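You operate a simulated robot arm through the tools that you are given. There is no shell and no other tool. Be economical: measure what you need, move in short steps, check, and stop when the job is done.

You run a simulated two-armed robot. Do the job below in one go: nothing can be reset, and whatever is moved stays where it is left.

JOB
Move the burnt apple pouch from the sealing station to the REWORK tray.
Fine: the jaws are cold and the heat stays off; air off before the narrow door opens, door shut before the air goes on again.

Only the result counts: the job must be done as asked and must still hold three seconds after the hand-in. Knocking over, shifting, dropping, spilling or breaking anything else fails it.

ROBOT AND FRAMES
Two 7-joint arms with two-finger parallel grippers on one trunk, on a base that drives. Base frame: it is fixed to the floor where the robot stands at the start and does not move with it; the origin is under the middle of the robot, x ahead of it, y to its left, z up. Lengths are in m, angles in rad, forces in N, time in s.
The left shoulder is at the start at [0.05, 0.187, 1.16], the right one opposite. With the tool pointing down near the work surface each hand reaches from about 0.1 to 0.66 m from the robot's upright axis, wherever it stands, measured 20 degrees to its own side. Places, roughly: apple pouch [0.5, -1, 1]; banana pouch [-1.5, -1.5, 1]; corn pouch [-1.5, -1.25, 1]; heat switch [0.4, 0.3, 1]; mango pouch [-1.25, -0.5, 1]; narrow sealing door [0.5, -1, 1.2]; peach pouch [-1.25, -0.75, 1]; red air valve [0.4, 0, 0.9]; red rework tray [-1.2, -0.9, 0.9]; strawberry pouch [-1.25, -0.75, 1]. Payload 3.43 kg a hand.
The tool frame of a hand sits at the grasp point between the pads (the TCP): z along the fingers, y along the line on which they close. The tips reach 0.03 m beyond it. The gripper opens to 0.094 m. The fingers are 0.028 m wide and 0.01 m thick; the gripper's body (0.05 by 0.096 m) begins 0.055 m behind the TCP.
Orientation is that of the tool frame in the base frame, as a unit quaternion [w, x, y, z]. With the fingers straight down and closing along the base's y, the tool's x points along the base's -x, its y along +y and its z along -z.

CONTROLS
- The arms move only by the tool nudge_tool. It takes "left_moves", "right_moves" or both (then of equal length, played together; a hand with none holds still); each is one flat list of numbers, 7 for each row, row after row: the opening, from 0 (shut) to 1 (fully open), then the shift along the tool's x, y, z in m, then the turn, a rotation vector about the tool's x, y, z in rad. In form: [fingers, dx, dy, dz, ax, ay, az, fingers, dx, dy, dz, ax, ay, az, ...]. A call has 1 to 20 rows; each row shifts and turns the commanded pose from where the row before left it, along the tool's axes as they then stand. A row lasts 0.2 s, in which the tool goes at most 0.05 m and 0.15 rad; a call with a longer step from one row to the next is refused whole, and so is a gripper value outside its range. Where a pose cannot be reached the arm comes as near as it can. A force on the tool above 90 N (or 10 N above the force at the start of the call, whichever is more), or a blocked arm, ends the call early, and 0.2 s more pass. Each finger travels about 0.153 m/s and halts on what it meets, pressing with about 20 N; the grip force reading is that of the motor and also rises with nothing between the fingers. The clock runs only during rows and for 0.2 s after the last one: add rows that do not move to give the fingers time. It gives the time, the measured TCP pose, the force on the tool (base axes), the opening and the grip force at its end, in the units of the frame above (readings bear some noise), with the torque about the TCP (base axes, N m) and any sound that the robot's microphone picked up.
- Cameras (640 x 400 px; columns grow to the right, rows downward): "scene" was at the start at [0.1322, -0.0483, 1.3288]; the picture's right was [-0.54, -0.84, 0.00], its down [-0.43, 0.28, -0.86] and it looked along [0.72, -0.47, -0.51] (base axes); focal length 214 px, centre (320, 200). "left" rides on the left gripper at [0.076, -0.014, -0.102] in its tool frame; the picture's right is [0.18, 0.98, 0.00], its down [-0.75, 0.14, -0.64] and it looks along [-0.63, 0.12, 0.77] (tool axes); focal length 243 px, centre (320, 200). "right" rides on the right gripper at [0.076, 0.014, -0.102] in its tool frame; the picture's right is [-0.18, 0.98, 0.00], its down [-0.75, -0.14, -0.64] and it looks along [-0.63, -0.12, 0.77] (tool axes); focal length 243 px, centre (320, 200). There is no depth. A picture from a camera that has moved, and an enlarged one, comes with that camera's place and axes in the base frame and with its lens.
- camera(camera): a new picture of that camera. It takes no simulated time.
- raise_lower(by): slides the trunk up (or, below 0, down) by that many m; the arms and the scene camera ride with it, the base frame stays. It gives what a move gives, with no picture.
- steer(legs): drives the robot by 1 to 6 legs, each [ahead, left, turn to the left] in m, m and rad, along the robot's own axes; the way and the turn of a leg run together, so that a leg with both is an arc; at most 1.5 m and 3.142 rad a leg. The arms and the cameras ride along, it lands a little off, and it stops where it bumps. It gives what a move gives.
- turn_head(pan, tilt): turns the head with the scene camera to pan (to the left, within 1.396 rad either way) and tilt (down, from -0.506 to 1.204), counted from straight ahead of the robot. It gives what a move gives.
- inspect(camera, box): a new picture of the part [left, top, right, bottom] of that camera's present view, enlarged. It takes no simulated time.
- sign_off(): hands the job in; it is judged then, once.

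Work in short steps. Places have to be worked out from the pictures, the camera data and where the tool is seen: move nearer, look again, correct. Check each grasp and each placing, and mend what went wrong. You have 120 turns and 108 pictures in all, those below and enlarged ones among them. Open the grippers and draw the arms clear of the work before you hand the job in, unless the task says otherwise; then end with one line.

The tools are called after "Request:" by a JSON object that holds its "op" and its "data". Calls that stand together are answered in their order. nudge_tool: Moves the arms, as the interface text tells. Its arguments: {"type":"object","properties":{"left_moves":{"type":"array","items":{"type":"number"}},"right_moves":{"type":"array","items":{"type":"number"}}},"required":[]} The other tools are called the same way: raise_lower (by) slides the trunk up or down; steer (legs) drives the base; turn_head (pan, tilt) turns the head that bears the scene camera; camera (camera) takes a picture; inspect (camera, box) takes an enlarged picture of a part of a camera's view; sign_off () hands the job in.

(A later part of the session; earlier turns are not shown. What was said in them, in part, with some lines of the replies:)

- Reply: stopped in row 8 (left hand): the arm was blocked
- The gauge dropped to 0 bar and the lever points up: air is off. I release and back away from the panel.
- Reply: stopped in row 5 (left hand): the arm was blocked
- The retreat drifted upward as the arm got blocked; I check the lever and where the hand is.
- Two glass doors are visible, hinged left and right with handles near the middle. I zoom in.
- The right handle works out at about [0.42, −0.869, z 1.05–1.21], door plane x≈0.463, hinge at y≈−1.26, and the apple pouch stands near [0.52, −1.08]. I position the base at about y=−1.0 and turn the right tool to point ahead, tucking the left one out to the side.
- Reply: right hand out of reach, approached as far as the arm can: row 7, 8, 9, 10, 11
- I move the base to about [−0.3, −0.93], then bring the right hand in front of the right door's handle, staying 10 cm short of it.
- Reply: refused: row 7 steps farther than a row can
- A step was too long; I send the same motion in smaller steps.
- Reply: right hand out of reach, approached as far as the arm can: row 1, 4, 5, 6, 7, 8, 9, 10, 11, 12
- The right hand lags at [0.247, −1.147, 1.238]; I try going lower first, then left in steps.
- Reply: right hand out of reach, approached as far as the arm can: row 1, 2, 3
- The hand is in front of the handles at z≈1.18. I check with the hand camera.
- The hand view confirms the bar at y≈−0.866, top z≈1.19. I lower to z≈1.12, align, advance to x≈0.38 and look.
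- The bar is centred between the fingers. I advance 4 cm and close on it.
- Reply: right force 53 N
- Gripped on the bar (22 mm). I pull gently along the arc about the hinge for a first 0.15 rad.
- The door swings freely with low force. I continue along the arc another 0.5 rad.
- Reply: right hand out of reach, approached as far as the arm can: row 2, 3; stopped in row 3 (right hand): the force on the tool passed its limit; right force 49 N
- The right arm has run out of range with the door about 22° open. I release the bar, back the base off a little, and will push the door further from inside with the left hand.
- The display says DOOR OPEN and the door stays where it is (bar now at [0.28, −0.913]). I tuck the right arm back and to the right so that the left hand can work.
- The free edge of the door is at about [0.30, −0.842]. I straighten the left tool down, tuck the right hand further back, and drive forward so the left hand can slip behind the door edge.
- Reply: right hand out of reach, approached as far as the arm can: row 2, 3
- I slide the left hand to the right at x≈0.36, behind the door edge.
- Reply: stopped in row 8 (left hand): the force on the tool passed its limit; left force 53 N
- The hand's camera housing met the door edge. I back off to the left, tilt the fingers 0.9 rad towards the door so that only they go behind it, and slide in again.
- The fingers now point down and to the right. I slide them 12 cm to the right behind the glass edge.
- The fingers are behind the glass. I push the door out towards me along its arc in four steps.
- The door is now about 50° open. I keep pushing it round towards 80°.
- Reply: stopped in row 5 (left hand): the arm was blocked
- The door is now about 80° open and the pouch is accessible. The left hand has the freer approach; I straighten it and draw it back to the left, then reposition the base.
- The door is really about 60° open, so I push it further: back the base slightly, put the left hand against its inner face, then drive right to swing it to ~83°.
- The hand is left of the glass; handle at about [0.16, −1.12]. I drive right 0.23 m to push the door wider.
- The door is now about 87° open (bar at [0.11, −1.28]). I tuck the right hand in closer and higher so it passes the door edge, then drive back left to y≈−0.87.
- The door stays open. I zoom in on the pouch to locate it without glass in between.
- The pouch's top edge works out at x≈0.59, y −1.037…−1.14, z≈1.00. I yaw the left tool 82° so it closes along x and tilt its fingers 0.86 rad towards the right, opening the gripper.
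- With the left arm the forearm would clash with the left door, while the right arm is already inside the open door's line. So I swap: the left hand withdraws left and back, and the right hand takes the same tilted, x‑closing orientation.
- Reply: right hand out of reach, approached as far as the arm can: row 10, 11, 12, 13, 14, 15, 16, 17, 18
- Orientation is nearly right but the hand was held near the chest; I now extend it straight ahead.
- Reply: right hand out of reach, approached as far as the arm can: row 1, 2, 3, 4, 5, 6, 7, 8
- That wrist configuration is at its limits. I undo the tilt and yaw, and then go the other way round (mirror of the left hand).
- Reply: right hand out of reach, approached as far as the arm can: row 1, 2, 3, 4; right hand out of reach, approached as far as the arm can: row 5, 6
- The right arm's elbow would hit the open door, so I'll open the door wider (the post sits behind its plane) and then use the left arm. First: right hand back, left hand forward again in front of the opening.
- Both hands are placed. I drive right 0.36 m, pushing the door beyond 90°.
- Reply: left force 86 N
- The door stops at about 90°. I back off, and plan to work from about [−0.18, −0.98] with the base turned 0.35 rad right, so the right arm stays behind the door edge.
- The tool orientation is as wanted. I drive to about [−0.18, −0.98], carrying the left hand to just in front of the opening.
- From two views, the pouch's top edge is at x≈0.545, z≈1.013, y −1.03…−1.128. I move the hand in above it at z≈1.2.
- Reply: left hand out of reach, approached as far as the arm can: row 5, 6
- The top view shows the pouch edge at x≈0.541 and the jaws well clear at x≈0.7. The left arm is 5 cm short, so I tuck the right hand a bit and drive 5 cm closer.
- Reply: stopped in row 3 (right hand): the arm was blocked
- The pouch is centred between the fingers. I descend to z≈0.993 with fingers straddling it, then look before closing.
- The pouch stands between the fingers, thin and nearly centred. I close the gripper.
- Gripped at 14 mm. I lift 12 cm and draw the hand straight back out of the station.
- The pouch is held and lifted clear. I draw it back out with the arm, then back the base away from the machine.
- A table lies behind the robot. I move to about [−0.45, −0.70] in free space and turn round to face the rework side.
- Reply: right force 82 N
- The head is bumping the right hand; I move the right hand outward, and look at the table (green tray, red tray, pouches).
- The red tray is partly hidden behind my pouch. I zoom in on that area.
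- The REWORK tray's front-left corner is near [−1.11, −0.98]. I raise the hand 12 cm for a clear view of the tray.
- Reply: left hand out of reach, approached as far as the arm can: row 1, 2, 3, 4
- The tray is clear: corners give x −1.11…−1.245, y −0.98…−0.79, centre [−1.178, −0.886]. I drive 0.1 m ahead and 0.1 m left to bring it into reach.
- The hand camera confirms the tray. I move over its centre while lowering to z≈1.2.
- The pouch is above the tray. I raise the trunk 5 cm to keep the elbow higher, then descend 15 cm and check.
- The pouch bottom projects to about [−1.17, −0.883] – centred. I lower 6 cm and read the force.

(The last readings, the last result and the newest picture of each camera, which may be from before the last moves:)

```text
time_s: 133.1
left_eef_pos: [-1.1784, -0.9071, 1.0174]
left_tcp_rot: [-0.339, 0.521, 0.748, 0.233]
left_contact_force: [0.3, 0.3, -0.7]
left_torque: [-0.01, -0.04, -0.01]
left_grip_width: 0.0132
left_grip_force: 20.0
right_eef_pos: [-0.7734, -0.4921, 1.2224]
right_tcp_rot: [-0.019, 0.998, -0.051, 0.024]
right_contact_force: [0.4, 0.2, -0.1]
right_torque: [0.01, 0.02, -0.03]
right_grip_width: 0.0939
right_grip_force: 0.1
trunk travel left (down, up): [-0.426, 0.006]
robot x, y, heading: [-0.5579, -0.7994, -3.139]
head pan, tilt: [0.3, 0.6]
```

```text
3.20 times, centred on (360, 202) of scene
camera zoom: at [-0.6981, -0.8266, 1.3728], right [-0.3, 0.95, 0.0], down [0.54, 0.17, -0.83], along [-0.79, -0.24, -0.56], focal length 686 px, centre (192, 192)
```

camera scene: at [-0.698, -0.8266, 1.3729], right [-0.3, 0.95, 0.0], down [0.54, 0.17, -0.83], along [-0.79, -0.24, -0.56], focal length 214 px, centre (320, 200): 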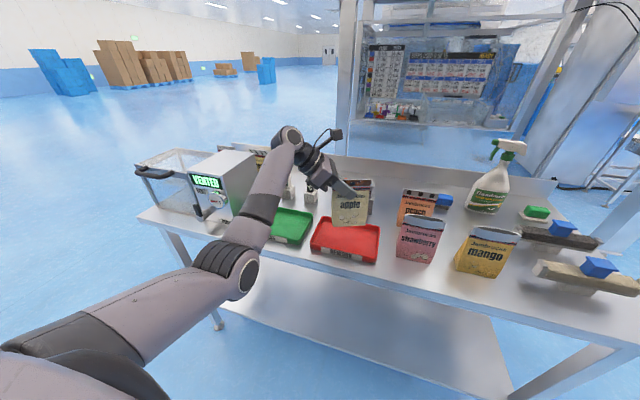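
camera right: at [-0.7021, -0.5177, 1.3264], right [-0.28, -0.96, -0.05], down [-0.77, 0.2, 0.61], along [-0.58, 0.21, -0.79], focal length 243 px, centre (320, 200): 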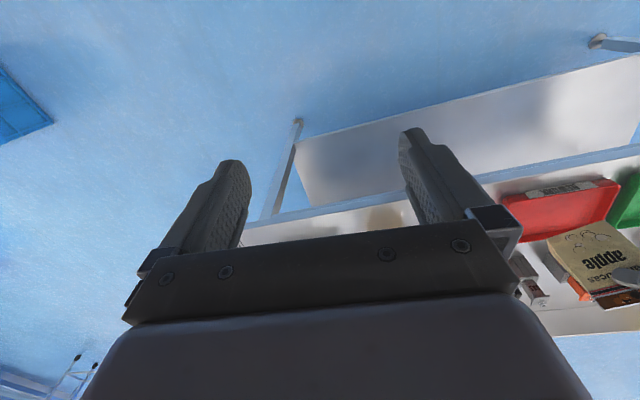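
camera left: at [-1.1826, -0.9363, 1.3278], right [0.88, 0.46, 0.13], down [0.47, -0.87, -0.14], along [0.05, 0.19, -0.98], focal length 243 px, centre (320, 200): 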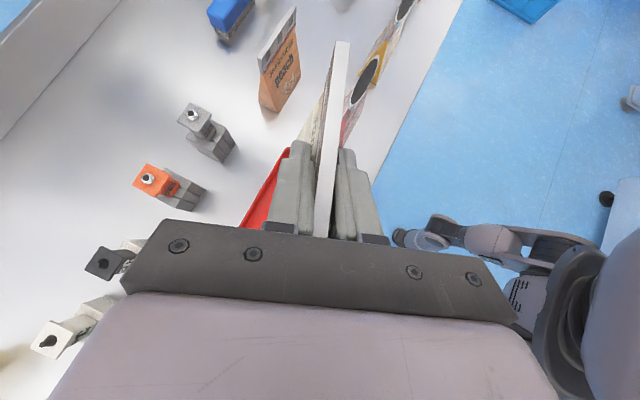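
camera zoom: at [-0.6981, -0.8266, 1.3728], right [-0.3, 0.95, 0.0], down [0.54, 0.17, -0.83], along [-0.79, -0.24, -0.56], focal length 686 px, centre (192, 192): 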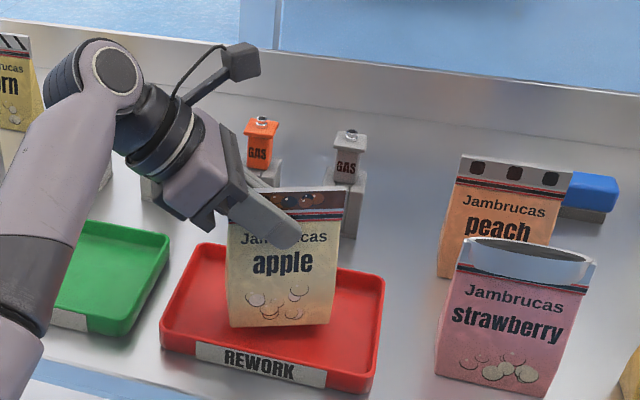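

The pouch is inside the tray rim, just above its floor. I lower in small 5 mm steps until contact.

Request:
{"op": "nudge_tool", "data": {"left_moves": [0, -0.0038, 0, 0.0033, 0, 0, 0, 0, -0.0038, 0, 0.0033, 0, 0, 0, 0, 0, 0, 0, 0, 0, 0]}}

```text
time_s: 133.8
left_eef_pos: [-1.1787, -0.9061, 1.0073]
left_tcp_rot: [-0.339, 0.52, 0.748, 0.234]
left_contact_force: [0.2, 0.0, -0.7]
left_torque: [0.0, 0.01, 0.02]
left_grip_width: 0.0133
left_grip_force: 20.1
right_eef_pos: [-0.772, -0.4927, 1.2226]
right_tcp_rot: [-0.018, 0.998, -0.052, 0.024]
right_contact_force: [-0.1, 0.0, 0.6]
right_torque: [0.0, -0.03, 0.04]
right_grip_width: 0.0942
right_grip_force: 0.1
trunk travel left (down, up): [-0.426, 0.006]
robot x, y, heading: [-0.5529, -0.8021, -3.143]
head pan, tilt: [0.3, 0.6]
```

No contact yet; another 6 mm in two steps.

Request:
{"op": "nudge_tool", "data": {"left_moves": [0, -0.003, 0, 0.0026, 0, 0, 0, 0, -0.0023, 0, 0.002, 0, 0, 0, 0, 0, 0, 0, 0, 0, 0]}}

Request:
{"op": "inspect", "data": {"camera": "scene", "box": [280, 170, 420, 257]}}

```text
time_s: 134.7
left_eef_pos: [-1.1788, -0.9067, 0.9997]
left_tcp_rot: [-0.34, 0.521, 0.748, 0.234]
left_contact_force: [-0.3, -0.1, -0.3]
left_torque: [-0.04, 0.03, 0.02]
left_grip_width: 0.0132
left_grip_force: 20.3
right_eef_pos: [-0.7722, -0.4932, 1.2223]
right_tcp_rot: [-0.018, 0.998, -0.051, 0.024]
right_contact_force: [-0.7, 1.0, -0.3]
right_torque: [0.03, 0.02, 0.01]
right_grip_width: 0.0942
right_grip_force: 0.1
trunk travel left (down, up): [-0.426, 0.006]
robot x, y, heading: [-0.5579, -0.8, -3.142]
head pan, tilt: [0.3, 0.6]
```

```text
4.57 times, centred on (350, 214) of scene
camera zoom: at [-0.6981, -0.8266, 1.3728], right [-0.3, 0.95, 0.0], down [0.54, 0.17, -0.83], along [-0.79, -0.24, -0.56], focal length 980 px, centre (183, 138)
```

zoom: 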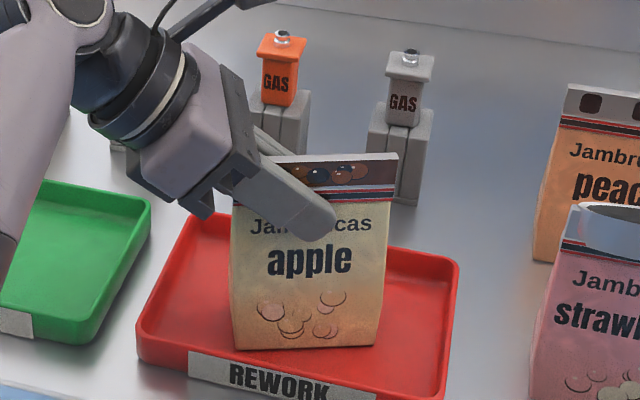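

Very close. I go down 6 mm more.

Request:
{"op": "nudge_tool", "data": {"left_moves": [0, -0.0023, 0, 0.002, 0, 0, 0, 0, -0.0023, 0, 0.002, 0, 0, 0, 0, 0, 0, 0, 0, 0, 0]}}

```text
time_s: 135.4
left_eef_pos: [-1.1791, -0.9076, 0.9975]
left_tcp_rot: [-0.342, 0.521, 0.746, 0.233]
left_contact_force: [-0.1, 0.0, 16.2]
left_torque: [-0.22, -0.08, -0.01]
left_grip_width: 0.0131
left_grip_force: 20.1
right_eef_pos: [-0.772, -0.492, 1.2226]
right_tcp_rot: [-0.017, 0.998, -0.052, 0.023]
right_contact_force: [-1.1, -1.3, 0.4]
right_torque: [-0.01, -0.02, -0.02]
right_grip_width: 0.0938
right_grip_force: 0.1
trunk travel left (down, up): [-0.426, 0.006]
robot x, y, heading: [-0.5526, -0.8013, -3.14]
head pan, tilt: [0.3, 0.6]
```

Contact at 16 N: the pouch rests in the tray. I open the fingers partway and withdraw back along the fingers and up.

Request:
{"op": "nudge_tool", "data": {"left_moves": [0, 0.0015, 0, -0.0013, 0, 0, 0, 0.5, 0, 0, 0, 0, 0, 0, 0.5, 0, 0, 0, 0, 0, 0, 0.5, 0, 0, 0, 0, 0, 0, 0.5, 0, 0, 0, 0, 0, 0]}}

Request:
{"op": "inspect", "data": {"camera": "scene", "box": [280, 170, 420, 257]}}

Request:
{"op": "camera", "data": {"camera": "left"}}

```text
time_s: 136.7
left_eef_pos: [-1.1787, -0.9063, 0.9959]
left_tcp_rot: [-0.339, 0.521, 0.748, 0.234]
left_contact_force: [0.2, -0.4, -0.7]
left_torque: [0.01, -0.02, 0.01]
left_grip_width: 0.0471
left_grip_force: 0.1
right_eef_pos: [-0.7725, -0.4938, 1.2226]
right_tcp_rot: [-0.018, 0.998, -0.051, 0.024]
right_contact_force: [0.8, 0.4, 0.2]
right_torque: [0.0, -0.02, -0.01]
right_grip_width: 0.0939
right_grip_force: 0.0
trunk travel left (down, up): [-0.426, 0.006]
robot x, y, heading: [-0.5515, -0.8005, -3.137]
head pan, tilt: [0.3, 0.6]
```

```text
4.57 times, centred on (350, 214) of scene
camera zoom: at [-0.6981, -0.8266, 1.3728], right [-0.3, 0.95, 0.0], down [0.54, 0.17, -0.83], along [-0.79, -0.24, -0.56], focal length 980 px, centre (183, 138)
```

zoom: 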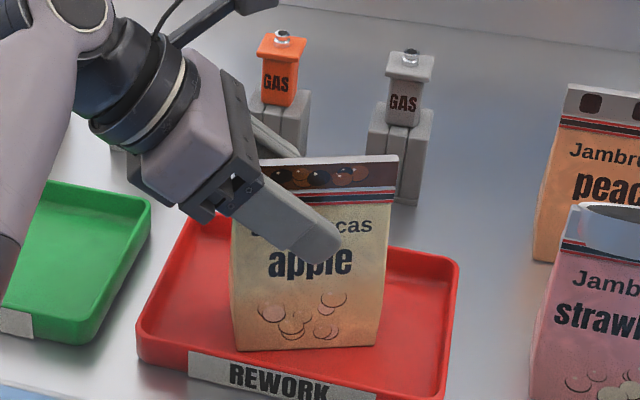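

```text
22 pictures are left
camera left: at [-1.1829, -0.937, 1.1214], right [0.88, 0.46, 0.14], down [0.47, -0.87, -0.14], along [0.05, 0.19, -0.98], focal length 243 px, centre (320, 200)
```

left: 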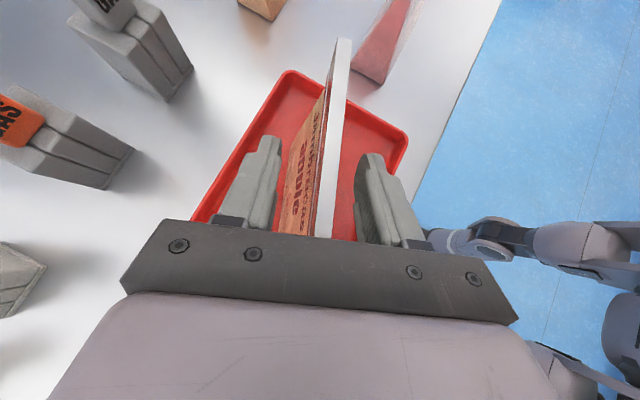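

The pouch stands in the tray between the open fingers. I lift the hand straight up 20 cm and check.

Request:
{"op": "nudge_tool", "data": {"left_moves": [0.5, 0.015, 0, -0.0132, 0, 0, 0, 0.5, 0.0225, 0, -0.0198, 0, 0, 0, 0.5, 0.03, 0, -0.0264, 0, 0, 0, 0.5, 0.03, 0, -0.0264, 0, 0, 0, 0.5, 0.03, 0, -0.0264, 0, 0, 0, 0.5, 0.03, 0, -0.0264, 0, 0, 0, 0.5, 0, 0, 0, 0, 0, 0]}}

Request:
{"op": "camera", "data": {"camera": "scene"}}

```text
time_s: 138.2
left_eef_pos: [-1.1803, -0.9066, 1.2059]
left_tcp_rot: [-0.339, 0.52, 0.748, 0.234]
left_contact_force: [0.2, -0.6, 0.4]
left_torque: [-0.01, 0.0, -0.01]
left_grip_width: 0.047
left_grip_force: 0.1
right_eef_pos: [-0.7744, -0.493, 1.2221]
right_tcp_rot: [-0.018, 0.998, -0.05, 0.024]
right_contact_force: [-0.7, 0.0, 0.1]
right_torque: [0.03, -0.02, 0.02]
right_grip_width: 0.0941
right_grip_force: 0.0
trunk travel left (down, up): [-0.426, 0.006]
robot x, y, heading: [-0.5533, -0.8041, -3.142]
head pan, tilt: [0.3, 0.6]
```

```text
21 pictures are left
camera scene: at [-0.6983, -0.8268, 1.3728], right [-0.3, 0.95, 0.0], down [0.54, 0.17, -0.82], along [-0.79, -0.24, -0.57], focal length 214 px, centre (320, 200)
```

scene: 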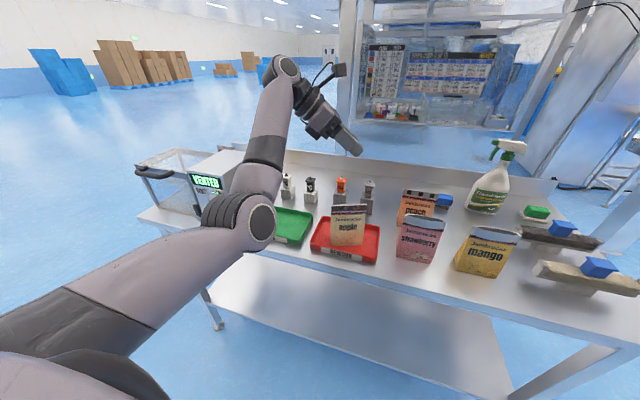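

The apple pouch stands upright in the REWORK tray. Now I restore the machine: back away, tuck the left hand, set the right hand forward with closed fingers.

Request:
{"op": "steer", "data": {"legs": [[-0.28, 0, 0]]}}

Request:
{"op": "nudge_tool", "data": {"left_moves": [0.5, -0.0244, 0.0262, -0.0278, 0, 0, 0, 0.5, -0.0244, 0.0262, -0.0278, 0, 0, 0, 0.5, -0.0244, 0.0262, -0.0278, 0, 0, 0, 0.5, -0.0244, 0.0262, -0.0278, 0, 0, 0, 0.5, -0.0244, 0.0262, -0.0278, 0, 0, 0, 0.5, -0.0244, 0.0262, -0.0278, 0, 0, 0, 0.5, -0.0244, 0.0262, -0.0278, 0, 0, 0, 0.5, -0.0244, 0.0262, -0.0278, 0, 0, 0, 0.5, -0.0244, 0.0262, -0.0278, 0, 0, 0], "right_moves": [0, -0.0357, 0.0166, 0.0243, 0, 0, 0, 0, -0.0357, 0.0166, 0.0243, 0, 0, 0, 0, -0.0357, 0.0166, 0.0243, 0, 0, 0, 0, -0.0357, 0.0166, 0.0243, 0, 0, 0, 0, -0.0357, 0.0166, 0.0243, 0, 0, 0, 0, -0.0357, 0.0166, 0.0243, 0, 0, 0, 0, -0.0357, 0.0166, 0.0243, 0, 0, 0, 0, 0, 0, 0, 0, 0, 0, 0, 0, 0, 0, 0, 0, 0]}}

Request:
{"op": "steer", "data": {"legs": [[0.03, -0.05, 0], [0, 0, 3.14]]}}

Request:
{"op": "turn_head", "data": {"pan": -0.4, "tilt": 0.4}}

Request:
{"op": "camera", "data": {"camera": "scene"}}

```text
time_s: 140.2
left_eef_pos: [-0.9, -0.9041, 1.2073]
left_tcp_rot: [-0.339, 0.522, 0.747, 0.234]
left_contact_force: [0.0, -1.0, 0.3]
left_torque: [-0.01, 0.02, -0.01]
left_grip_width: 0.0471
left_grip_force: 0.1
right_eef_pos: [-0.4922, -0.492, 1.2229]
right_tcp_rot: [-0.018, 0.998, -0.053, 0.023]
right_contact_force: [-0.3, 0.5, -0.4]
right_torque: [-0.03, -0.01, 0.01]
right_grip_width: 0.094
right_grip_force: 0.0
trunk travel left (down, up): [-0.426, 0.006]
robot x, y, heading: [-0.2723, -0.804, 3.138]
head pan, tilt: [0.3, 0.6]
```

```text
time_s: 142.2
left_eef_pos: [-0.5665, -1.1341, 1.2062]
left_tcp_rot: [-0.337, 0.523, 0.746, 0.235]
left_contact_force: [0.0, -0.1, -0.4]
left_torque: [-0.01, 0.03, 0.0]
left_grip_width: 0.047
left_grip_force: 0.0
right_eef_pos: [-0.7446, -0.5761, 1.0387]
right_tcp_rot: [-0.018, 0.998, -0.053, 0.022]
right_contact_force: [-0.3, -0.1, -0.7]
right_torque: [-0.01, -0.02, 0.01]
right_grip_width: 0.0
right_grip_force: 19.7
trunk travel left (down, up): [-0.426, 0.006]
robot x, y, heading: [-0.273, -0.8025, 3.137]
head pan, tilt: [0.3, 0.6]
```

```text
time_s: 150.6
left_eef_pos: [-0.0232, -0.4086, 1.2061]
left_tcp_rot: [0.23, 0.754, -0.512, 0.341]
left_contact_force: [1.3, 0.3, 0.8]
left_torque: [-0.02, -0.03, -0.02]
left_grip_width: 0.047
left_grip_force: 0.0
right_eef_pos: [0.1723, -0.9626, 1.0387]
right_tcp_rot: [-0.024, 0.04, 0.999, -0.018]
right_contact_force: [-0.8, 0.1, -0.6]
right_torque: [0.02, -0.03, -0.01]
right_grip_width: 0.0
right_grip_force: 20.0
trunk travel left (down, up): [-0.426, 0.006]
robot x, y, heading: [-0.3046, -0.7518, 0.024]
head pan, tilt: [0.3, 0.6]
```

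```text
time_s: 151.6
left_eef_pos: [-0.0239, -0.4095, 1.2064]
left_tcp_rot: [0.229, 0.755, -0.511, 0.341]
left_contact_force: [0.0, 0.3, -0.3]
left_torque: [0.0, 0.02, 0.01]
left_grip_width: 0.0471
left_grip_force: 0.0
right_eef_pos: [0.1718, -0.9628, 1.0386]
right_tcp_rot: [-0.023, 0.039, 0.999, -0.017]
right_contact_force: [-1.0, 0.4, -1.3]
right_torque: [-0.01, 0.01, 0.04]
right_grip_width: 0.0
right_grip_force: 20.2
trunk travel left (down, up): [-0.426, 0.006]
robot x, y, heading: [-0.3023, -0.7518, 0.022]
head pan, tilt: [-0.4, 0.4]
```

```text
20 pictures are left
camera scene: at [-0.1623, -0.7824, 1.391], right [-0.36, -0.93, 0.0], down [-0.36, 0.14, -0.92], along [0.86, -0.34, -0.39], focal length 214 px, centre (320, 200)
```

scene: 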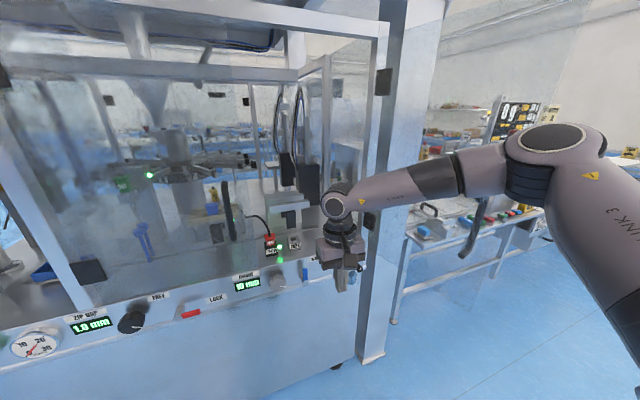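

The door stands at ~90° as left. I go around its free edge: back, right, then forward, to put the right hand on the door's outer side.

Request:
{"op": "steer", "data": {"legs": [[-0.25, 0, -0.022], [0, -0.46, 0], [0.245, 0, 0]]}}

Request:
{"op": "turn_head", "data": {"pan": 0.0, "tilt": 0.4}}

Request:
{"op": "camera", "data": {"camera": "scene"}}

```text
time_s: 157.2
left_eef_pos: [-0.0218, -0.8821, 1.2059]
left_tcp_rot: [0.233, 0.75, -0.519, 0.338]
left_contact_force: [0.8, -0.7, 0.1]
left_torque: [0.0, -0.01, 0.0]
left_grip_width: 0.0469
left_grip_force: 0.0
right_eef_pos: [0.163, -1.439, 1.0382]
right_tcp_rot: [-0.024, 0.048, 0.998, -0.018]
right_contact_force: [0.1, -0.2, 0.0]
right_torque: [0.0, 0.03, -0.01]
right_grip_width: 0.0
right_grip_force: 19.7
trunk travel left (down, up): [-0.426, 0.006]
robot x, y, heading: [-0.3076, -1.2166, 0.004]
head pan, tilt: [-0.4, 0.4]
```

```text
time_s: 158.1
left_eef_pos: [-0.0207, -0.8818, 1.2061]
left_tcp_rot: [0.233, 0.749, -0.518, 0.34]
left_contact_force: [0.2, 0.0, 0.2]
left_torque: [0.0, -0.01, 0.02]
left_grip_width: 0.0468
left_grip_force: 0.1
right_eef_pos: [0.163, -1.4404, 1.0384]
right_tcp_rot: [-0.024, 0.048, 0.998, -0.017]
right_contact_force: [0.3, 0.4, 0.3]
right_torque: [0.06, 0.01, 0.02]
right_grip_width: 0.0001
right_grip_force: 20.5
trunk travel left (down, up): [-0.426, 0.006]
robot x, y, heading: [-0.3093, -1.2186, 0.006]
head pan, tilt: [0.0, 0.4]
```

```text
19 pictures are left
camera scene: at [-0.1606, -1.2164, 1.3911], right [0.0, -1.0, 0.0], down [-0.39, 0.0, -0.92], along [0.92, 0.0, -0.39], focal length 214 px, centre (320, 200)
```

scene: 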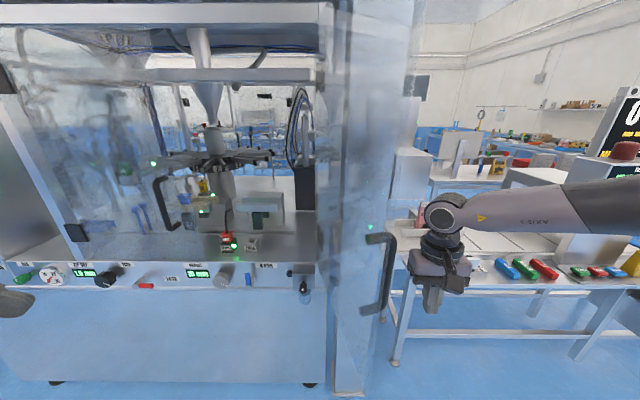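

The right hand is outside the door beside its handle. I drive left/forward along the closing arc to ~30° open.

Request:
{"op": "steer", "data": {"legs": [[0.037, 0, 0], [0, 0.132, 0], [0.016, 0.139, 0], [0.087, 0.116, 0]]}}

Request:
{"op": "camera", "data": {"camera": "scene"}}

```text
time_s: 161.7
left_eef_pos: [0.1165, -0.4967, 1.2069]
left_tcp_rot: [0.232, 0.75, -0.518, 0.339]
left_contact_force: [-0.5, -0.3, 0.0]
left_torque: [0.0, -0.02, -0.03]
left_grip_width: 0.0471
left_grip_force: 0.0
right_eef_pos: [0.3024, -1.0533, 1.0385]
right_tcp_rot: [-0.024, 0.047, 0.998, -0.019]
right_contact_force: [-0.4, -1.1, 0.4]
right_torque: [-0.02, 0.01, 0.02]
right_grip_width: 0.0
right_grip_force: 20.4
trunk travel left (down, up): [-0.426, 0.006]
robot x, y, heading: [-0.1715, -0.836, 0.003]
head pan, tilt: [0.0, 0.4]
```

```text
18 pictures are left
camera scene: at [-0.0225, -0.8315, 1.391], right [0.01, -1.0, 0.0], down [-0.39, 0.0, -0.92], along [0.92, 0.01, -0.39], focal length 214 px, centre (320, 200)
```

scene: 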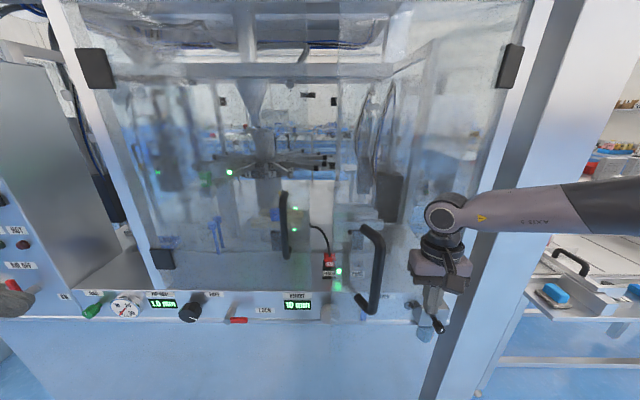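

The door is nearly shut (~28°). I drive the next part forward and left, then finish with the arm to feel the force.

Request:
{"op": "steer", "data": {"legs": [[0.095, 0.055, 0]]}}

Request:
{"op": "nudge_tool", "data": {"right_moves": [0, -0.02, 0, 0, 0, 0, 0, 0, -0.015, 0, 0, 0, 0, 0, 0, -0.01, 0, 0, 0, 0, 0, 0, 0, 0, 0, 0, 0, 0]}}

Request:
{"op": "camera", "data": {"camera": "scene"}}

```text
time_s: 162.9
left_eef_pos: [0.2081, -0.4414, 1.2062]
left_tcp_rot: [0.233, 0.75, -0.519, 0.339]
left_contact_force: [0.3, 0.0, 0.6]
left_torque: [0.01, 0.02, -0.03]
left_grip_width: 0.0469
left_grip_force: 0.0
right_eef_pos: [0.3946, -0.9988, 1.0383]
right_tcp_rot: [-0.024, 0.047, 0.998, -0.019]
right_contact_force: [-0.8, -0.3, 0.8]
right_torque: [0.0, 0.04, 0.0]
right_grip_width: 0.0001
right_grip_force: 20.2
trunk travel left (down, up): [-0.426, 0.006]
robot x, y, heading: [-0.0779, -0.7791, 0.009]
head pan, tilt: [0.0, 0.4]
```

```text
time_s: 163.9
left_eef_pos: [0.2023, -0.4397, 1.208]
left_tcp_rot: [0.233, 0.748, -0.518, 0.343]
left_contact_force: [0.6, 0.1, -0.1]
left_torque: [0.04, -0.01, 0.02]
left_grip_width: 0.0469
left_grip_force: 0.0
right_eef_pos: [0.4136, -1.0055, 1.0384]
right_tcp_rot: [-0.031, 0.036, 0.999, -0.018]
right_contact_force: [-63.3, 28.4, -25.5]
right_torque: [-2.98, -4.46, 2.48]
right_grip_width: 0.0
right_grip_force: 20.2
right hand out of reach, approached as far as the arm can: row 2, 3
trunk travel left (down, up): [-0.426, 0.006]
robot x, y, heading: [-0.0794, -0.7776, 0.006]
head pan, tilt: [0.0, 0.4]
```

```text
17 pictures are left
camera scene: at [0.0626, -0.7736, 1.3917], right [0.01, -1.0, 0.0], down [-0.38, -0.01, -0.92], along [0.92, 0.01, -0.38], focal length 214 px, centre (320, 200)
```

scene: 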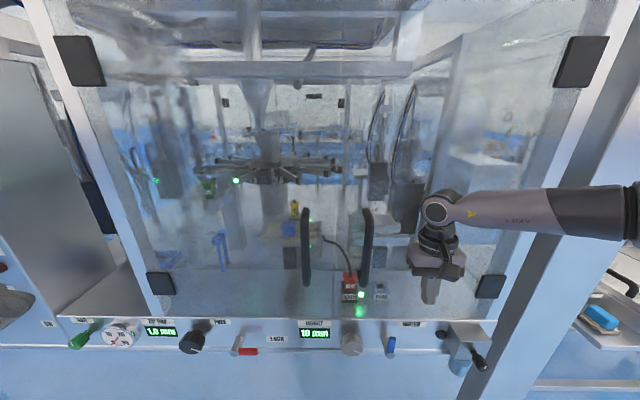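

The door meets its frame (63 N) and the handles line up. I back off and read the display and lever.

Request:
{"op": "nudge_tool", "data": {"right_moves": [0, 0.02, 0, 0, 0, 0, 0, 0, 0.04, 0, 0, 0, 0, 0, 0, 0.04, 0, 0, 0, 0, 0, 0, 0, 0, 0, 0, 0, 0]}}

Request:
{"op": "steer", "data": {"legs": [[-0.25, 0, 0]]}}

Request:
{"op": "turn_head", "data": {"pan": 0.45, "tilt": 0.2}}

Request:
{"op": "camera", "data": {"camera": "scene"}}

```text
time_s: 164.9
left_eef_pos: [0.2082, -0.4415, 1.2064]
left_tcp_rot: [0.232, 0.75, -0.518, 0.34]
left_contact_force: [0.4, -0.5, 0.0]
left_torque: [0.01, 0.0, -0.01]
left_grip_width: 0.0472
left_grip_force: 0.1
right_eef_pos: [0.3266, -1.0034, 1.0448]
right_tcp_rot: [-0.023, 0.047, 0.999, -0.017]
right_contact_force: [-0.4, -0.8, -0.6]
right_torque: [0.01, 0.03, -0.01]
right_grip_width: 0.0
right_grip_force: 20.1
trunk travel left (down, up): [-0.426, 0.006]
robot x, y, heading: [-0.0788, -0.7766, 0.007]
head pan, tilt: [0.0, 0.4]
```

```text
time_s: 166.7
left_eef_pos: [-0.0332, -0.445, 1.2068]
left_tcp_rot: [0.234, 0.748, -0.521, 0.339]
left_contact_force: [-0.1, -0.2, -0.1]
left_torque: [0.0, -0.02, 0.02]
left_grip_width: 0.047
left_grip_force: 0.0
right_eef_pos: [0.0804, -1.0074, 1.0436]
right_tcp_rot: [-0.023, 0.05, 0.998, -0.018]
right_contact_force: [-0.7, 0.2, 0.1]
right_torque: [0.02, 0.01, -0.03]
right_grip_width: 0.0002
right_grip_force: 20.5
trunk travel left (down, up): [-0.426, 0.006]
robot x, y, heading: [-0.319, -0.7823, 0.002]
head pan, tilt: [0.0, 0.4]
```

```text
time_s: 167.6
left_eef_pos: [-0.0326, -0.4439, 1.2067]
left_tcp_rot: [0.233, 0.748, -0.52, 0.339]
left_contact_force: [0.3, 0.2, 0.0]
left_torque: [0.02, -0.01, 0.0]
left_grip_width: 0.0471
left_grip_force: 0.0
right_eef_pos: [0.0816, -1.0075, 1.043]
right_tcp_rot: [-0.024, 0.051, 0.998, -0.016]
right_contact_force: [1.0, -0.1, 0.4]
right_torque: [-0.01, -0.01, -0.02]
right_grip_width: 0.0001
right_grip_force: 19.6
trunk travel left (down, up): [-0.426, 0.006]
robot x, y, heading: [-0.3207, -0.7793, 0.0]
head pan, tilt: [0.45, 0.201]
```

```text
16 pictures are left
camera scene: at [-0.182, -0.7387, 1.4096], right [0.44, -0.9, 0.0], down [-0.18, -0.09, -0.98], along [0.88, 0.43, -0.2], focal length 214 px, centre (320, 200)
```

scene: 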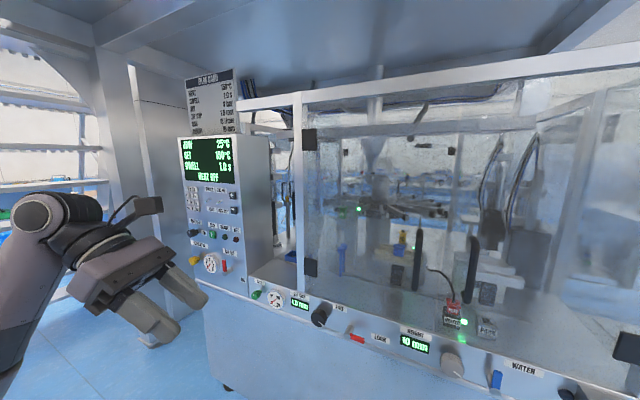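

The display reads HEAT OFF again with no door message: the door is shut. I lower the trunk back 5 cm, drive to y≈0 in front of the panel, and reorient the left tool to point ahead.

Request:
{"op": "raise_lower", "data": {"by": -0.05}}

Request:
{"op": "steer", "data": {"legs": [[0.02, 0.78, 0]]}}

Request:
{"op": "nudge_tool", "data": {"left_moves": [1, 0, 0, 0, 0.0424, -0.0782, 0.1129, 1, 0, 0, 0, 0.0424, -0.0782, 0.1129, 1, 0, 0, 0, 0.0424, -0.0782, 0.1129, 1, 0, 0, 0, 0.0424, -0.0782, 0.1129, 1, 0, 0, 0, 0.0424, -0.0782, 0.1129, 1, 0, 0, 0, 0.0424, -0.0782, 0.1129, 1, 0, 0, 0, 0.0424, -0.0782, 0.1129, 1, 0, 0, 0, 0.0424, -0.0782, 0.1129, 1, 0, 0, 0, 0.0424, -0.0782, 0.1129, 1, 0, 0, 0, 0.0424, -0.0782, 0.1129, 1, 0, 0, 0, 0.0424, -0.0782, 0.1129, 1, 0, 0, 0, 0.0424, -0.0782, 0.1129, 1, 0, 0, 0, 0.0424, -0.0782, 0.1129, 1, 0, 0, 0, 0.0424, -0.0782, 0.1129, 1, 0, 0, 0, 0.0424, -0.0782, 0.1129, 1, 0, 0, 0, 0.0424, -0.0782, 0.1129, 1, 0, 0, 0, 0.0424, -0.0782, 0.1129, 1, 0, 0, 0, 0.0424, -0.0782, 0.1129, 1, 0, 0, 0, 0.0424, -0.0782, 0.1129, 1, 0, 0, 0, 0, 0, 0]}}

Request:
{"op": "turn_head", "data": {"pan": 0.0, "tilt": 0.5}}

Request:
{"op": "camera", "data": {"camera": "scene"}}

```text
time_s: 168.5
left_eef_pos: [-0.0329, -0.4441, 1.1568]
left_tcp_rot: [0.234, 0.748, -0.52, 0.339]
left_contact_force: [0.0, -0.2, 0.2]
left_torque: [0.02, 0.02, 0.02]
left_grip_width: 0.0472
left_grip_force: 0.0
right_eef_pos: [0.0815, -1.0062, 0.9933]
right_tcp_rot: [-0.024, 0.05, 0.998, -0.017]
right_contact_force: [-0.4, 0.1, -0.9]
right_torque: [0.04, -0.02, -0.03]
right_grip_width: 0.0
right_grip_force: 19.7
trunk travel left (down, up): [-0.376, 0.056]
robot x, y, heading: [-0.3238, -0.7822, 0.008]
head pan, tilt: [0.45, 0.201]
```

```text
time_s: 172.8
left_eef_pos: [-0.0221, 0.3545, 1.1573]
left_tcp_rot: [0.232, 0.751, -0.517, 0.34]
left_contact_force: [0.0, 0.3, -1.1]
left_torque: [-0.01, 0.0, 0.0]
left_grip_width: 0.0472
left_grip_force: 0.1
right_eef_pos: [0.0984, -0.2062, 0.9946]
right_tcp_rot: [-0.023, 0.045, 0.999, -0.018]
right_contact_force: [0.1, 0.1, 0.8]
right_torque: [-0.01, -0.02, 0.01]
right_grip_width: 0.0001
right_grip_force: 19.8
trunk travel left (down, up): [-0.376, 0.056]
robot x, y, heading: [-0.3097, 0.0142, 0.014]
head pan, tilt: [0.45, 0.201]
```

```text
time_s: 177.0
left_eef_pos: [0.0545, 0.4283, 1.2456]
left_tcp_rot: [0.707, -0.004, 0.707, 0.004]
left_contact_force: [-0.2, -0.8, 0.2]
left_torque: [0.01, 0.0, 0.0]
left_grip_width: 0.0939
left_grip_force: 0.0
left hand out of reach, approached as far as the arm can: row 9, 10, 11, 12, 13, 14, 15, 16, 17, 18
right_eef_pos: [0.0973, -0.207, 0.9939]
right_tcp_rot: [-0.024, 0.044, 0.999, -0.017]
right_contact_force: [0.6, 0.3, 1.0]
right_torque: [-0.01, 0.0, 0.03]
right_grip_width: 0.0
right_grip_force: 20.0
trunk travel left (down, up): [-0.376, 0.056]
robot x, y, heading: [-0.3103, 0.0181, 0.014]
head pan, tilt: [0.45, 0.201]
```

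```text
time_s: 177.9
left_eef_pos: [0.0529, 0.4284, 1.2456]
left_tcp_rot: [0.706, -0.003, 0.708, 0.003]
left_contact_force: [-0.9, 0.8, -0.9]
left_torque: [0.0, 0.0, -0.01]
left_grip_width: 0.0941
left_grip_force: 0.0
right_eef_pos: [0.0969, -0.2069, 0.994]
right_tcp_rot: [-0.023, 0.045, 0.999, -0.017]
right_contact_force: [-0.4, 0.3, 1.2]
right_torque: [0.0, 0.0, 0.0]
right_grip_width: 0.0
right_grip_force: 20.3
trunk travel left (down, up): [-0.376, 0.056]
robot x, y, heading: [-0.3099, 0.022, 0.012]
head pan, tilt: [0.0, 0.499]
```

```text
15 pictures are left
camera scene: at [-0.161, 0.0188, 1.332], right [0.01, -1.0, 0.0], down [-0.48, -0.01, -0.88], along [0.88, 0.01, -0.48], focal length 214 px, centre (320, 200)
```

scene: 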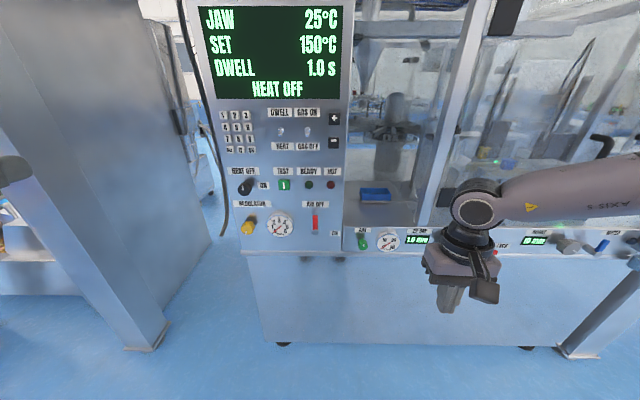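

The lever is still up (AIR OFF), pouch placed, door shut. I bring the left hand down and in, towards [0.25, 0.045, 0.91].

Request:
{"op": "nudge_tool", "data": {"left_moves": [1, 0.038, -0.03, 0, 0, 0, 0, 1, 0.038, -0.03, 0, 0, 0, 0, 1, 0.038, -0.03, 0, 0, 0, 0, 1, 0.038, -0.03, 0, 0, 0, 0, 1, 0.038, -0.03, 0, 0, 0, 0, 1, 0.038, -0.03, 0, 0, 0, 0, 1, 0.038, -0.03, 0, 0, 0, 0, 1, 0.038, -0.025, 0.01, 0, 0, 0, 1, 0.015, -0.03, 0.03, 0, 0, 0, 1, 0.01, -0.03, 0.03, 0, 0, 0, 1, 0, -0.03, 0.03, 0, 0, 0, 1, 0, -0.03, 0.03, 0, 0, 0, 1, 0, -0.03, 0.03, 0, 0, 0, 1, 0, 0, 0.02, 0, 0, 0, 1, 0, 0, 0, 0, 0, 0]}}

Request:
{"op": "camera", "data": {"camera": "scene"}}

```text
time_s: 180.2
left_eef_pos: [0.186, 0.2237, 0.9001]
left_tcp_rot: [0.694, 0.075, 0.713, 0.065]
left_contact_force: [-0.4, 0.3, -0.7]
left_torque: [0.01, 0.03, -0.02]
left_grip_width: 0.0941
left_grip_force: 0.0
left hand out of reach, approached as far as the arm can: row 1, 2, 3, 4
right_eef_pos: [0.0987, -0.2071, 0.9941]
right_tcp_rot: [-0.024, 0.045, 0.999, -0.017]
right_contact_force: [-0.5, -0.4, 0.0]
right_torque: [-0.02, -0.04, 0.05]
right_grip_width: 0.0
right_grip_force: 19.8
trunk travel left (down, up): [-0.376, 0.056]
robot x, y, heading: [-0.3103, 0.0181, 0.013]
head pan, tilt: [0.0, 0.499]
stopped in row 11 (left hand): the arm was blocked; the commanded pose is now the measured one
```

```text
14 pictures are left
camera scene: at [-0.1612, 0.0188, 1.332], right [0.01, -1.0, 0.0], down [-0.48, -0.01, -0.88], along [0.88, 0.01, -0.48], focal length 214 px, centre (320, 200)
```

scene: 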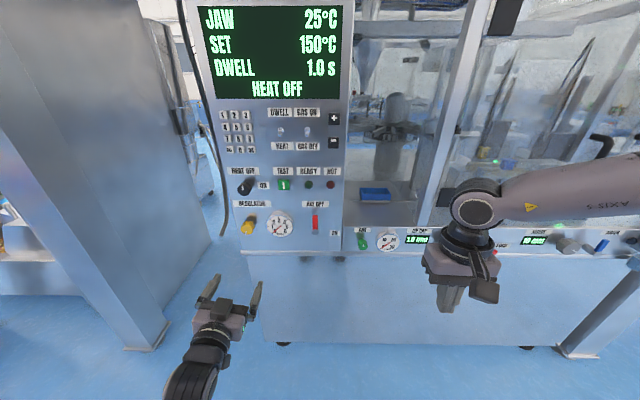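

The arm was blocked moving inward, so I let the base do it: correct the hand's roll, extend forward a bit, then drive right 0.17 m so the hand lines up with the lever.

Request:
{"op": "nudge_tool", "data": {"left_moves": [1, 0, 0, 0.03, -0.007, -0.0135, -0.099, 1, 0, 0, 0.03, -0.007, -0.0135, -0.099, 1, 0, 0, 0.02, 0, 0, 0, 1, 0, 0, 0, 0, 0, 0]}}

Request:
{"op": "steer", "data": {"legs": [[0, -0.174, -0.013]]}}

Request:
{"op": "camera", "data": {"camera": "scene"}}

```text
time_s: 181.2
left_eef_pos: [0.2612, 0.2377, 0.8844]
left_tcp_rot: [0.698, 0.016, 0.715, 0.016]
left_contact_force: [-0.4, 0.1, -0.3]
left_torque: [0.02, 0.0, -0.02]
left_grip_width: 0.0942
left_grip_force: 0.0
right_eef_pos: [0.098, -0.2063, 0.9949]
right_tcp_rot: [-0.023, 0.045, 0.999, -0.017]
right_contact_force: [0.6, -0.4, -0.2]
right_torque: [0.0, -0.02, 0.01]
right_grip_width: 0.0
right_grip_force: 20.3
trunk travel left (down, up): [-0.376, 0.056]
robot x, y, heading: [-0.3072, 0.0144, 0.012]
head pan, tilt: [0.0, 0.499]
```

```text
time_s: 182.7
left_eef_pos: [0.2657, 0.0564, 0.8877]
left_tcp_rot: [0.7, 0.021, 0.713, 0.011]
left_contact_force: [-0.3, 0.0, -0.4]
left_torque: [0.02, 0.0, 0.04]
left_grip_width: 0.0943
left_grip_force: 0.1
right_eef_pos: [0.0952, -0.3868, 0.9937]
right_tcp_rot: [-0.023, 0.053, 0.998, -0.018]
right_contact_force: [0.0, 0.5, -0.8]
right_torque: [0.0, 0.01, 0.02]
right_grip_width: 0.0001
right_grip_force: 20.1
trunk travel left (down, up): [-0.376, 0.056]
robot x, y, heading: [-0.3126, -0.16, -0.0]
head pan, tilt: [0.0, 0.499]
```

```text
13 pictures are left
camera scene: at [-0.16, -0.1581, 1.3319], right [0.0, -1.0, 0.0], down [-0.48, 0.0, -0.88], along [0.88, 0.0, -0.48], focal length 214 px, centre (320, 200)
```

scene: 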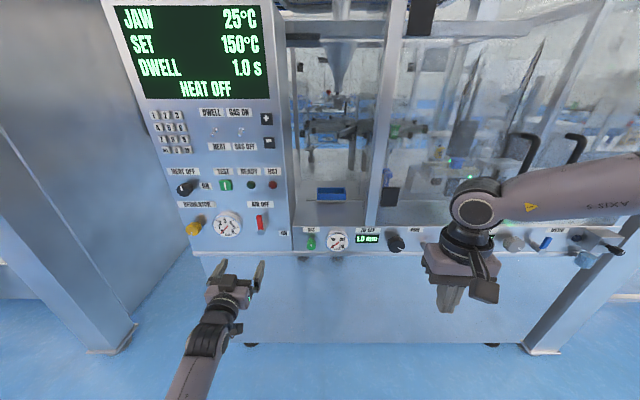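

The hand is nearly aligned. I trim pose to y≈0.0425, z≈0.912 and advance to x≈0.34, then look through the hand camera.

Request:
{"op": "nudge_tool", "data": {"left_moves": [1, -0.012, -0.007, 0.02, -0.007, -0.009, -0.0225, 1, -0.012, -0.007, 0.02, -0.007, -0.009, -0.0225, 1, 0, 0, 0.03, 0, 0, 0, 1, 0, 0, 0, 0, 0, 0]}}

Request:
{"op": "camera", "data": {"camera": "left"}}

```text
time_s: 183.7
left_eef_pos: [0.336, 0.0417, 0.9101]
left_tcp_rot: [0.708, -0.002, 0.707, 0.002]
left_contact_force: [0.6, 0.4, 0.0]
left_torque: [-0.03, 0.02, 0.0]
left_grip_width: 0.094
left_grip_force: 0.1
right_eef_pos: [0.0948, -0.3864, 0.9936]
right_tcp_rot: [-0.024, 0.051, 0.998, -0.017]
right_contact_force: [0.4, -0.5, 0.1]
right_torque: [0.0, 0.01, 0.0]
right_grip_width: 0.0
right_grip_force: 19.8
trunk travel left (down, up): [-0.376, 0.056]
robot x, y, heading: [-0.304, -0.1552, -0.001]
head pan, tilt: [0.0, 0.499]
```

```text
12 pictures are left
camera left: at [0.2328, 0.0266, 0.8344], right [0.0, 0.98, -0.18], down [-0.64, 0.14, 0.75], along [0.77, 0.12, 0.63], focal length 243 px, centre (320, 200)
```

left: 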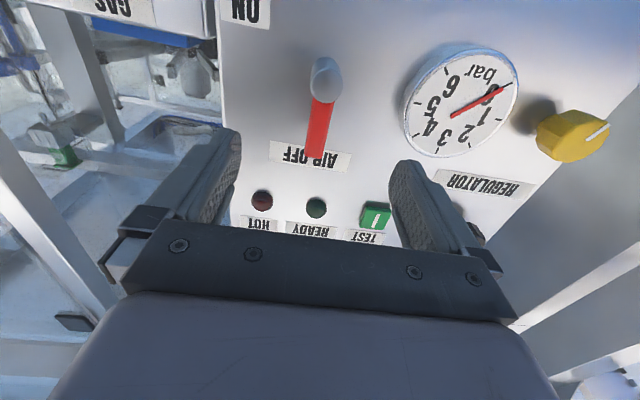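

The lever is up, gauge at 0, lever centred. I narrow the opening slightly, advance to x≈0.424 and close on the lever.

Request:
{"op": "nudge_tool", "data": {"left_moves": [0.6, 0, 0, 0, 0, 0, 0, 0.6, 0, 0, 0.03, 0, 0, 0, 0.6, 0, 0, 0.03, 0, 0, 0, 0.6, 0, 0, 0.028, 0, 0, 0, 0, 0, 0, 0, 0, 0, 0, 0, 0, 0, 0, 0, 0, 0, 0, 0, 0, 0, 0, 0, 0]}}

Request:
{"op": "camera", "data": {"camera": "left"}}

```text
time_s: 185.2
left_eef_pos: [0.4232, 0.0422, 0.9105]
left_tcp_rot: [0.707, -0.001, 0.707, 0.002]
left_contact_force: [7.4, 3.9, 2.0]
left_torque: [0.1, 0.33, -0.08]
left_grip_width: 0.0175
left_grip_force: 44.8
right_eef_pos: [0.0972, -0.3857, 0.9934]
right_tcp_rot: [-0.023, 0.051, 0.998, -0.018]
right_contact_force: [0.4, 0.1, -0.2]
right_torque: [-0.01, -0.02, -0.04]
right_grip_width: 0.0
right_grip_force: 19.9
trunk travel left (down, up): [-0.376, 0.056]
robot x, y, heading: [-0.3084, -0.1561, 0.003]
head pan, tilt: [0.0, 0.499]
```

```text
11 pictures are left
camera left: at [0.32, 0.0273, 0.8348], right [0.0, 0.98, -0.18], down [-0.64, 0.14, 0.75], along [0.77, 0.12, 0.63], focal length 243 px, centre (320, 200)
```

left: 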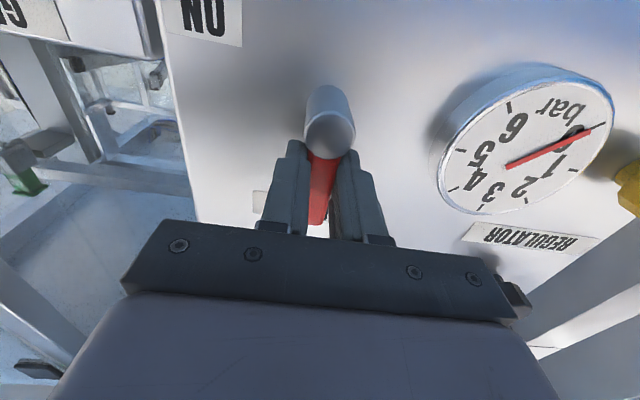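

Gripped. I swing the lever 90° clockwise about its pivot back to ON (door is shut).

Request:
{"op": "nudge_tool", "data": {"left_moves": [0, 0.0003, -0.0037, 0, 0, 0, 0.1428, 0, 0.0003, -0.0037, 0, 0, 0, 0.1428, 0, 0.0003, -0.0037, 0, 0, 0, 0.1428, 0, 0.0003, -0.0037, 0, 0, 0, 0.1428, 0, 0.0003, -0.0037, 0, 0, 0, 0.1428, 0, 0.0003, -0.0037, 0, 0, 0, 0.1428, 0, 0.0003, -0.0037, 0, 0, 0, 0.1428, 0, 0.0003, -0.0037, 0, 0, 0, 0.1428, 0, 0.0003, -0.0037, 0, 0, 0, 0.1428, 0, 0.0003, -0.0037, 0, 0, 0, 0.1428, 0, 0.0003, -0.0037, 0, 0, 0, 0.1428, 0, 0, 0, 0, 0, 0, 0]}}

Request:
{"op": "inspect", "data": {"camera": "scene", "box": [160, 150, 320, 250]}}

```text
time_s: 187.8
left_eef_pos: [0.4216, 0.016, 0.8845]
left_tcp_rot: [0.499, 0.5, 0.499, 0.502]
left_contact_force: [-4.5, 5.7, 8.5]
left_torque: [0.02, 0.03, -0.55]
left_grip_width: 0.0178
left_grip_force: 45.3
right_eef_pos: [0.0951, -0.3858, 0.9942]
right_tcp_rot: [-0.022, 0.052, 0.998, -0.018]
right_contact_force: [-0.1, -0.6, 0.1]
right_torque: [0.02, -0.02, 0.01]
right_grip_width: 0.0
right_grip_force: 19.7
trunk travel left (down, up): [-0.376, 0.056]
robot x, y, heading: [-0.3092, -0.1594, -0.003]
head pan, tilt: [0.0, 0.499]
```

```text
4.00 times, centred on (240, 200) of scene
camera zoom: at [-0.1613, -0.157, 1.3322], right [0.0, -1.0, 0.0], down [-0.48, 0.0, -0.88], along [0.88, 0.0, -0.48], focal length 858 px, centre (640, 200)
```

zoom: 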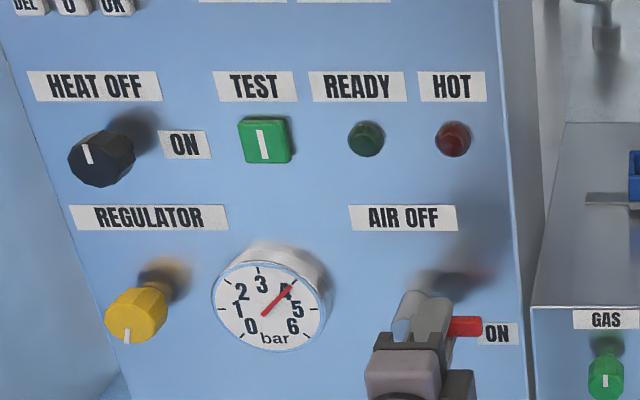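

Gauge reads 4 bar with the lever at ON. I open the fingers and back the base straight away from the panel.

Request:
{"op": "nudge_tool", "data": {"left_moves": [0.8, 0, 0, 0, 0, 0, 0, 0.8, 0, 0, 0, 0, 0, 0, 0.8, 0, 0, 0, 0, 0, 0]}}

Request:
{"op": "steer", "data": {"legs": [[-0.25, 0, 0]]}}

Request:
{"op": "nudge_tool", "data": {"left_moves": [1, 0, 0, 0, 0, 0, 0, 1, 0, 0, 0, 0, 0, 0], "right_moves": [1, 0, 0, 0, 0, 0, 0, 1, 0, 0, 0, 0, 0, 0]}}

Request:
{"op": "turn_head", "data": {"pan": -0.2, "tilt": 0.3}}

Request:
{"op": "camera", "data": {"camera": "scene"}}

```text
time_s: 188.7
left_eef_pos: [0.4245, 0.015, 0.8826]
left_tcp_rot: [0.499, 0.5, 0.501, 0.5]
left_contact_force: [-0.6, -0.3, -0.6]
left_torque: [0.0, 0.0, 0.01]
left_grip_width: 0.0754
left_grip_force: 0.0
right_eef_pos: [0.0962, -0.3873, 0.9932]
right_tcp_rot: [-0.023, 0.051, 0.998, -0.017]
right_contact_force: [0.1, -0.4, 0.4]
right_torque: [0.02, -0.01, 0.02]
right_grip_width: 0.0
right_grip_force: 19.9
trunk travel left (down, up): [-0.376, 0.056]
robot x, y, heading: [-0.3075, -0.1577, 0.001]
head pan, tilt: [0.0, 0.499]
```

```text
time_s: 190.5
left_eef_pos: [0.175, 0.0161, 0.8825]
left_tcp_rot: [0.499, 0.499, 0.501, 0.501]
left_contact_force: [0.7, -0.5, 0.1]
left_torque: [0.04, -0.01, -0.02]
left_grip_width: 0.075
left_grip_force: 0.0
right_eef_pos: [-0.1536, -0.3862, 0.9935]
right_tcp_rot: [-0.024, 0.052, 0.998, -0.017]
right_contact_force: [0.3, 0.1, 0.2]
right_torque: [-0.01, 0.0, -0.01]
right_grip_width: 0.0
right_grip_force: 20.0
trunk travel left (down, up): [-0.376, 0.056]
robot x, y, heading: [-0.5532, -0.1574, 0.004]
head pan, tilt: [0.0, 0.499]
```

```text
time_s: 191.1
left_eef_pos: [0.1758, 0.0153, 0.8831]
left_tcp_rot: [0.5, 0.5, 0.5, 0.5]
left_contact_force: [0.5, -1.1, -1.0]
left_torque: [0.0, 0.01, 0.0]
left_grip_width: 0.0938
left_grip_force: 0.1
right_eef_pos: [-0.1525, -0.386, 0.9928]
right_tcp_rot: [-0.023, 0.052, 0.998, -0.017]
right_contact_force: [-0.8, -0.3, 0.3]
right_torque: [-0.02, 0.0, -0.03]
right_grip_width: 0.0939
right_grip_force: 0.0
trunk travel left (down, up): [-0.376, 0.056]
robot x, y, heading: [-0.5527, -0.1536, -0.005]
head pan, tilt: [0.0, 0.499]
```

```text
time_s: 191.8
left_eef_pos: [0.1761, 0.016, 0.8827]
left_tcp_rot: [0.5, 0.5, 0.5, 0.5]
left_contact_force: [-0.9, -0.3, -0.2]
left_torque: [-0.04, 0.01, -0.01]
left_grip_width: 0.094
left_grip_force: 0.1
right_eef_pos: [-0.1517, -0.3862, 0.9935]
right_tcp_rot: [-0.023, 0.052, 0.998, -0.018]
right_contact_force: [-0.5, -0.5, -0.7]
right_torque: [0.01, -0.01, -0.02]
right_grip_width: 0.0939
right_grip_force: 0.0
trunk travel left (down, up): [-0.376, 0.056]
robot x, y, heading: [-0.5563, -0.1588, -0.002]
head pan, tilt: [-0.201, 0.3]
```

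```text
9 pictures are left
camera scene: at [-0.4074, -0.1758, 1.3503], right [-0.2, -0.98, 0.0], down [-0.29, 0.06, -0.96], along [0.94, -0.19, -0.3], focal length 214 px, centre (320, 200)
```

scene: 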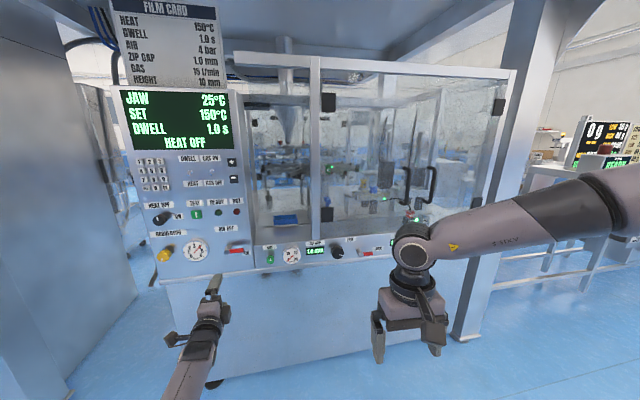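

Door shut, air at ON, heat off. For a last check of the pouch I turn right in the free floor and look back at the tray.

Request:
{"op": "steer", "data": {"legs": [[0, 0, -1.2]]}}

Request:
{"op": "turn_head", "data": {"pan": -1.1, "tilt": 0.4}}

Request:
{"op": "camera", "data": {"camera": "scene"}}

```text
time_s: 195.2
left_eef_pos: [-0.1294, -0.7756, 0.8827]
left_tcp_rot: [0.695, 0.695, 0.131, 0.131]
left_contact_force: [-0.3, 1.3, -0.2]
left_torque: [0.02, 0.02, -0.01]
left_grip_width: 0.0942
left_grip_force: 0.1
right_eef_pos: [-0.6224, -0.6153, 0.993]
right_tcp_rot: [-0.03, 0.606, 0.795, -0.002]
right_contact_force: [0.6, 0.3, -0.6]
right_torque: [0.0, -0.01, -0.03]
right_grip_width: 0.0942
right_grip_force: 0.1
trunk travel left (down, up): [-0.376, 0.056]
robot x, y, heading: [-0.5562, -0.1566, -1.204]
head pan, tilt: [-0.201, 0.3]
```

```text
time_s: 196.4
left_eef_pos: [-0.1291, -0.7758, 0.8824]
left_tcp_rot: [0.695, 0.694, 0.131, 0.131]
left_contact_force: [-0.2, -0.3, -0.2]
left_torque: [0.02, 0.03, -0.03]
left_grip_width: 0.094
left_grip_force: 0.1
right_eef_pos: [-0.6213, -0.6153, 0.9937]
right_tcp_rot: [-0.029, 0.606, 0.795, 0.0]
right_contact_force: [0.2, 0.8, -0.2]
right_torque: [-0.01, 0.0, 0.02]
right_grip_width: 0.094
right_grip_force: 0.0
trunk travel left (down, up): [-0.376, 0.056]
robot x, y, heading: [-0.5527, -0.1592, -1.199]
head pan, tilt: [-1.1, 0.4]
```

```text
8 pictures are left
camera scene: at [-0.5979, -0.2806, 1.3411], right [-0.75, 0.67, 0.0], down [0.26, 0.29, -0.92], along [-0.61, -0.69, -0.39], focal length 214 px, centre (320, 200)
```

scene: 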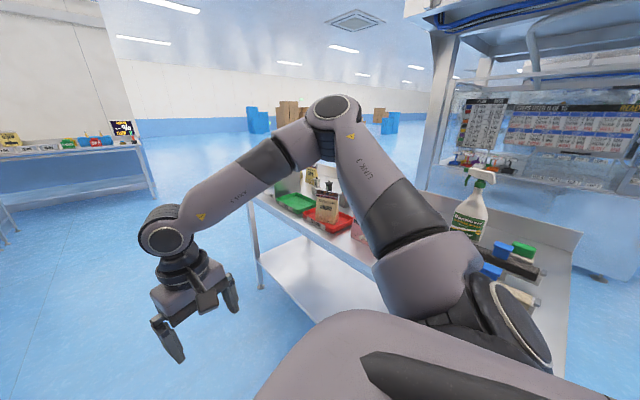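

The apple pouch stands in the red tray, both grippers are open and nothing is touching. I hand the job in.

Request:
{"op": "sign_off", "data": {}}

```text
The job is handed in.
```

The burnt apple pouch is standing upright in the REWORK tray. The narrow door was opened only with the air off and shut before the air went back on (4 bar), and the heat stayed off throughout.
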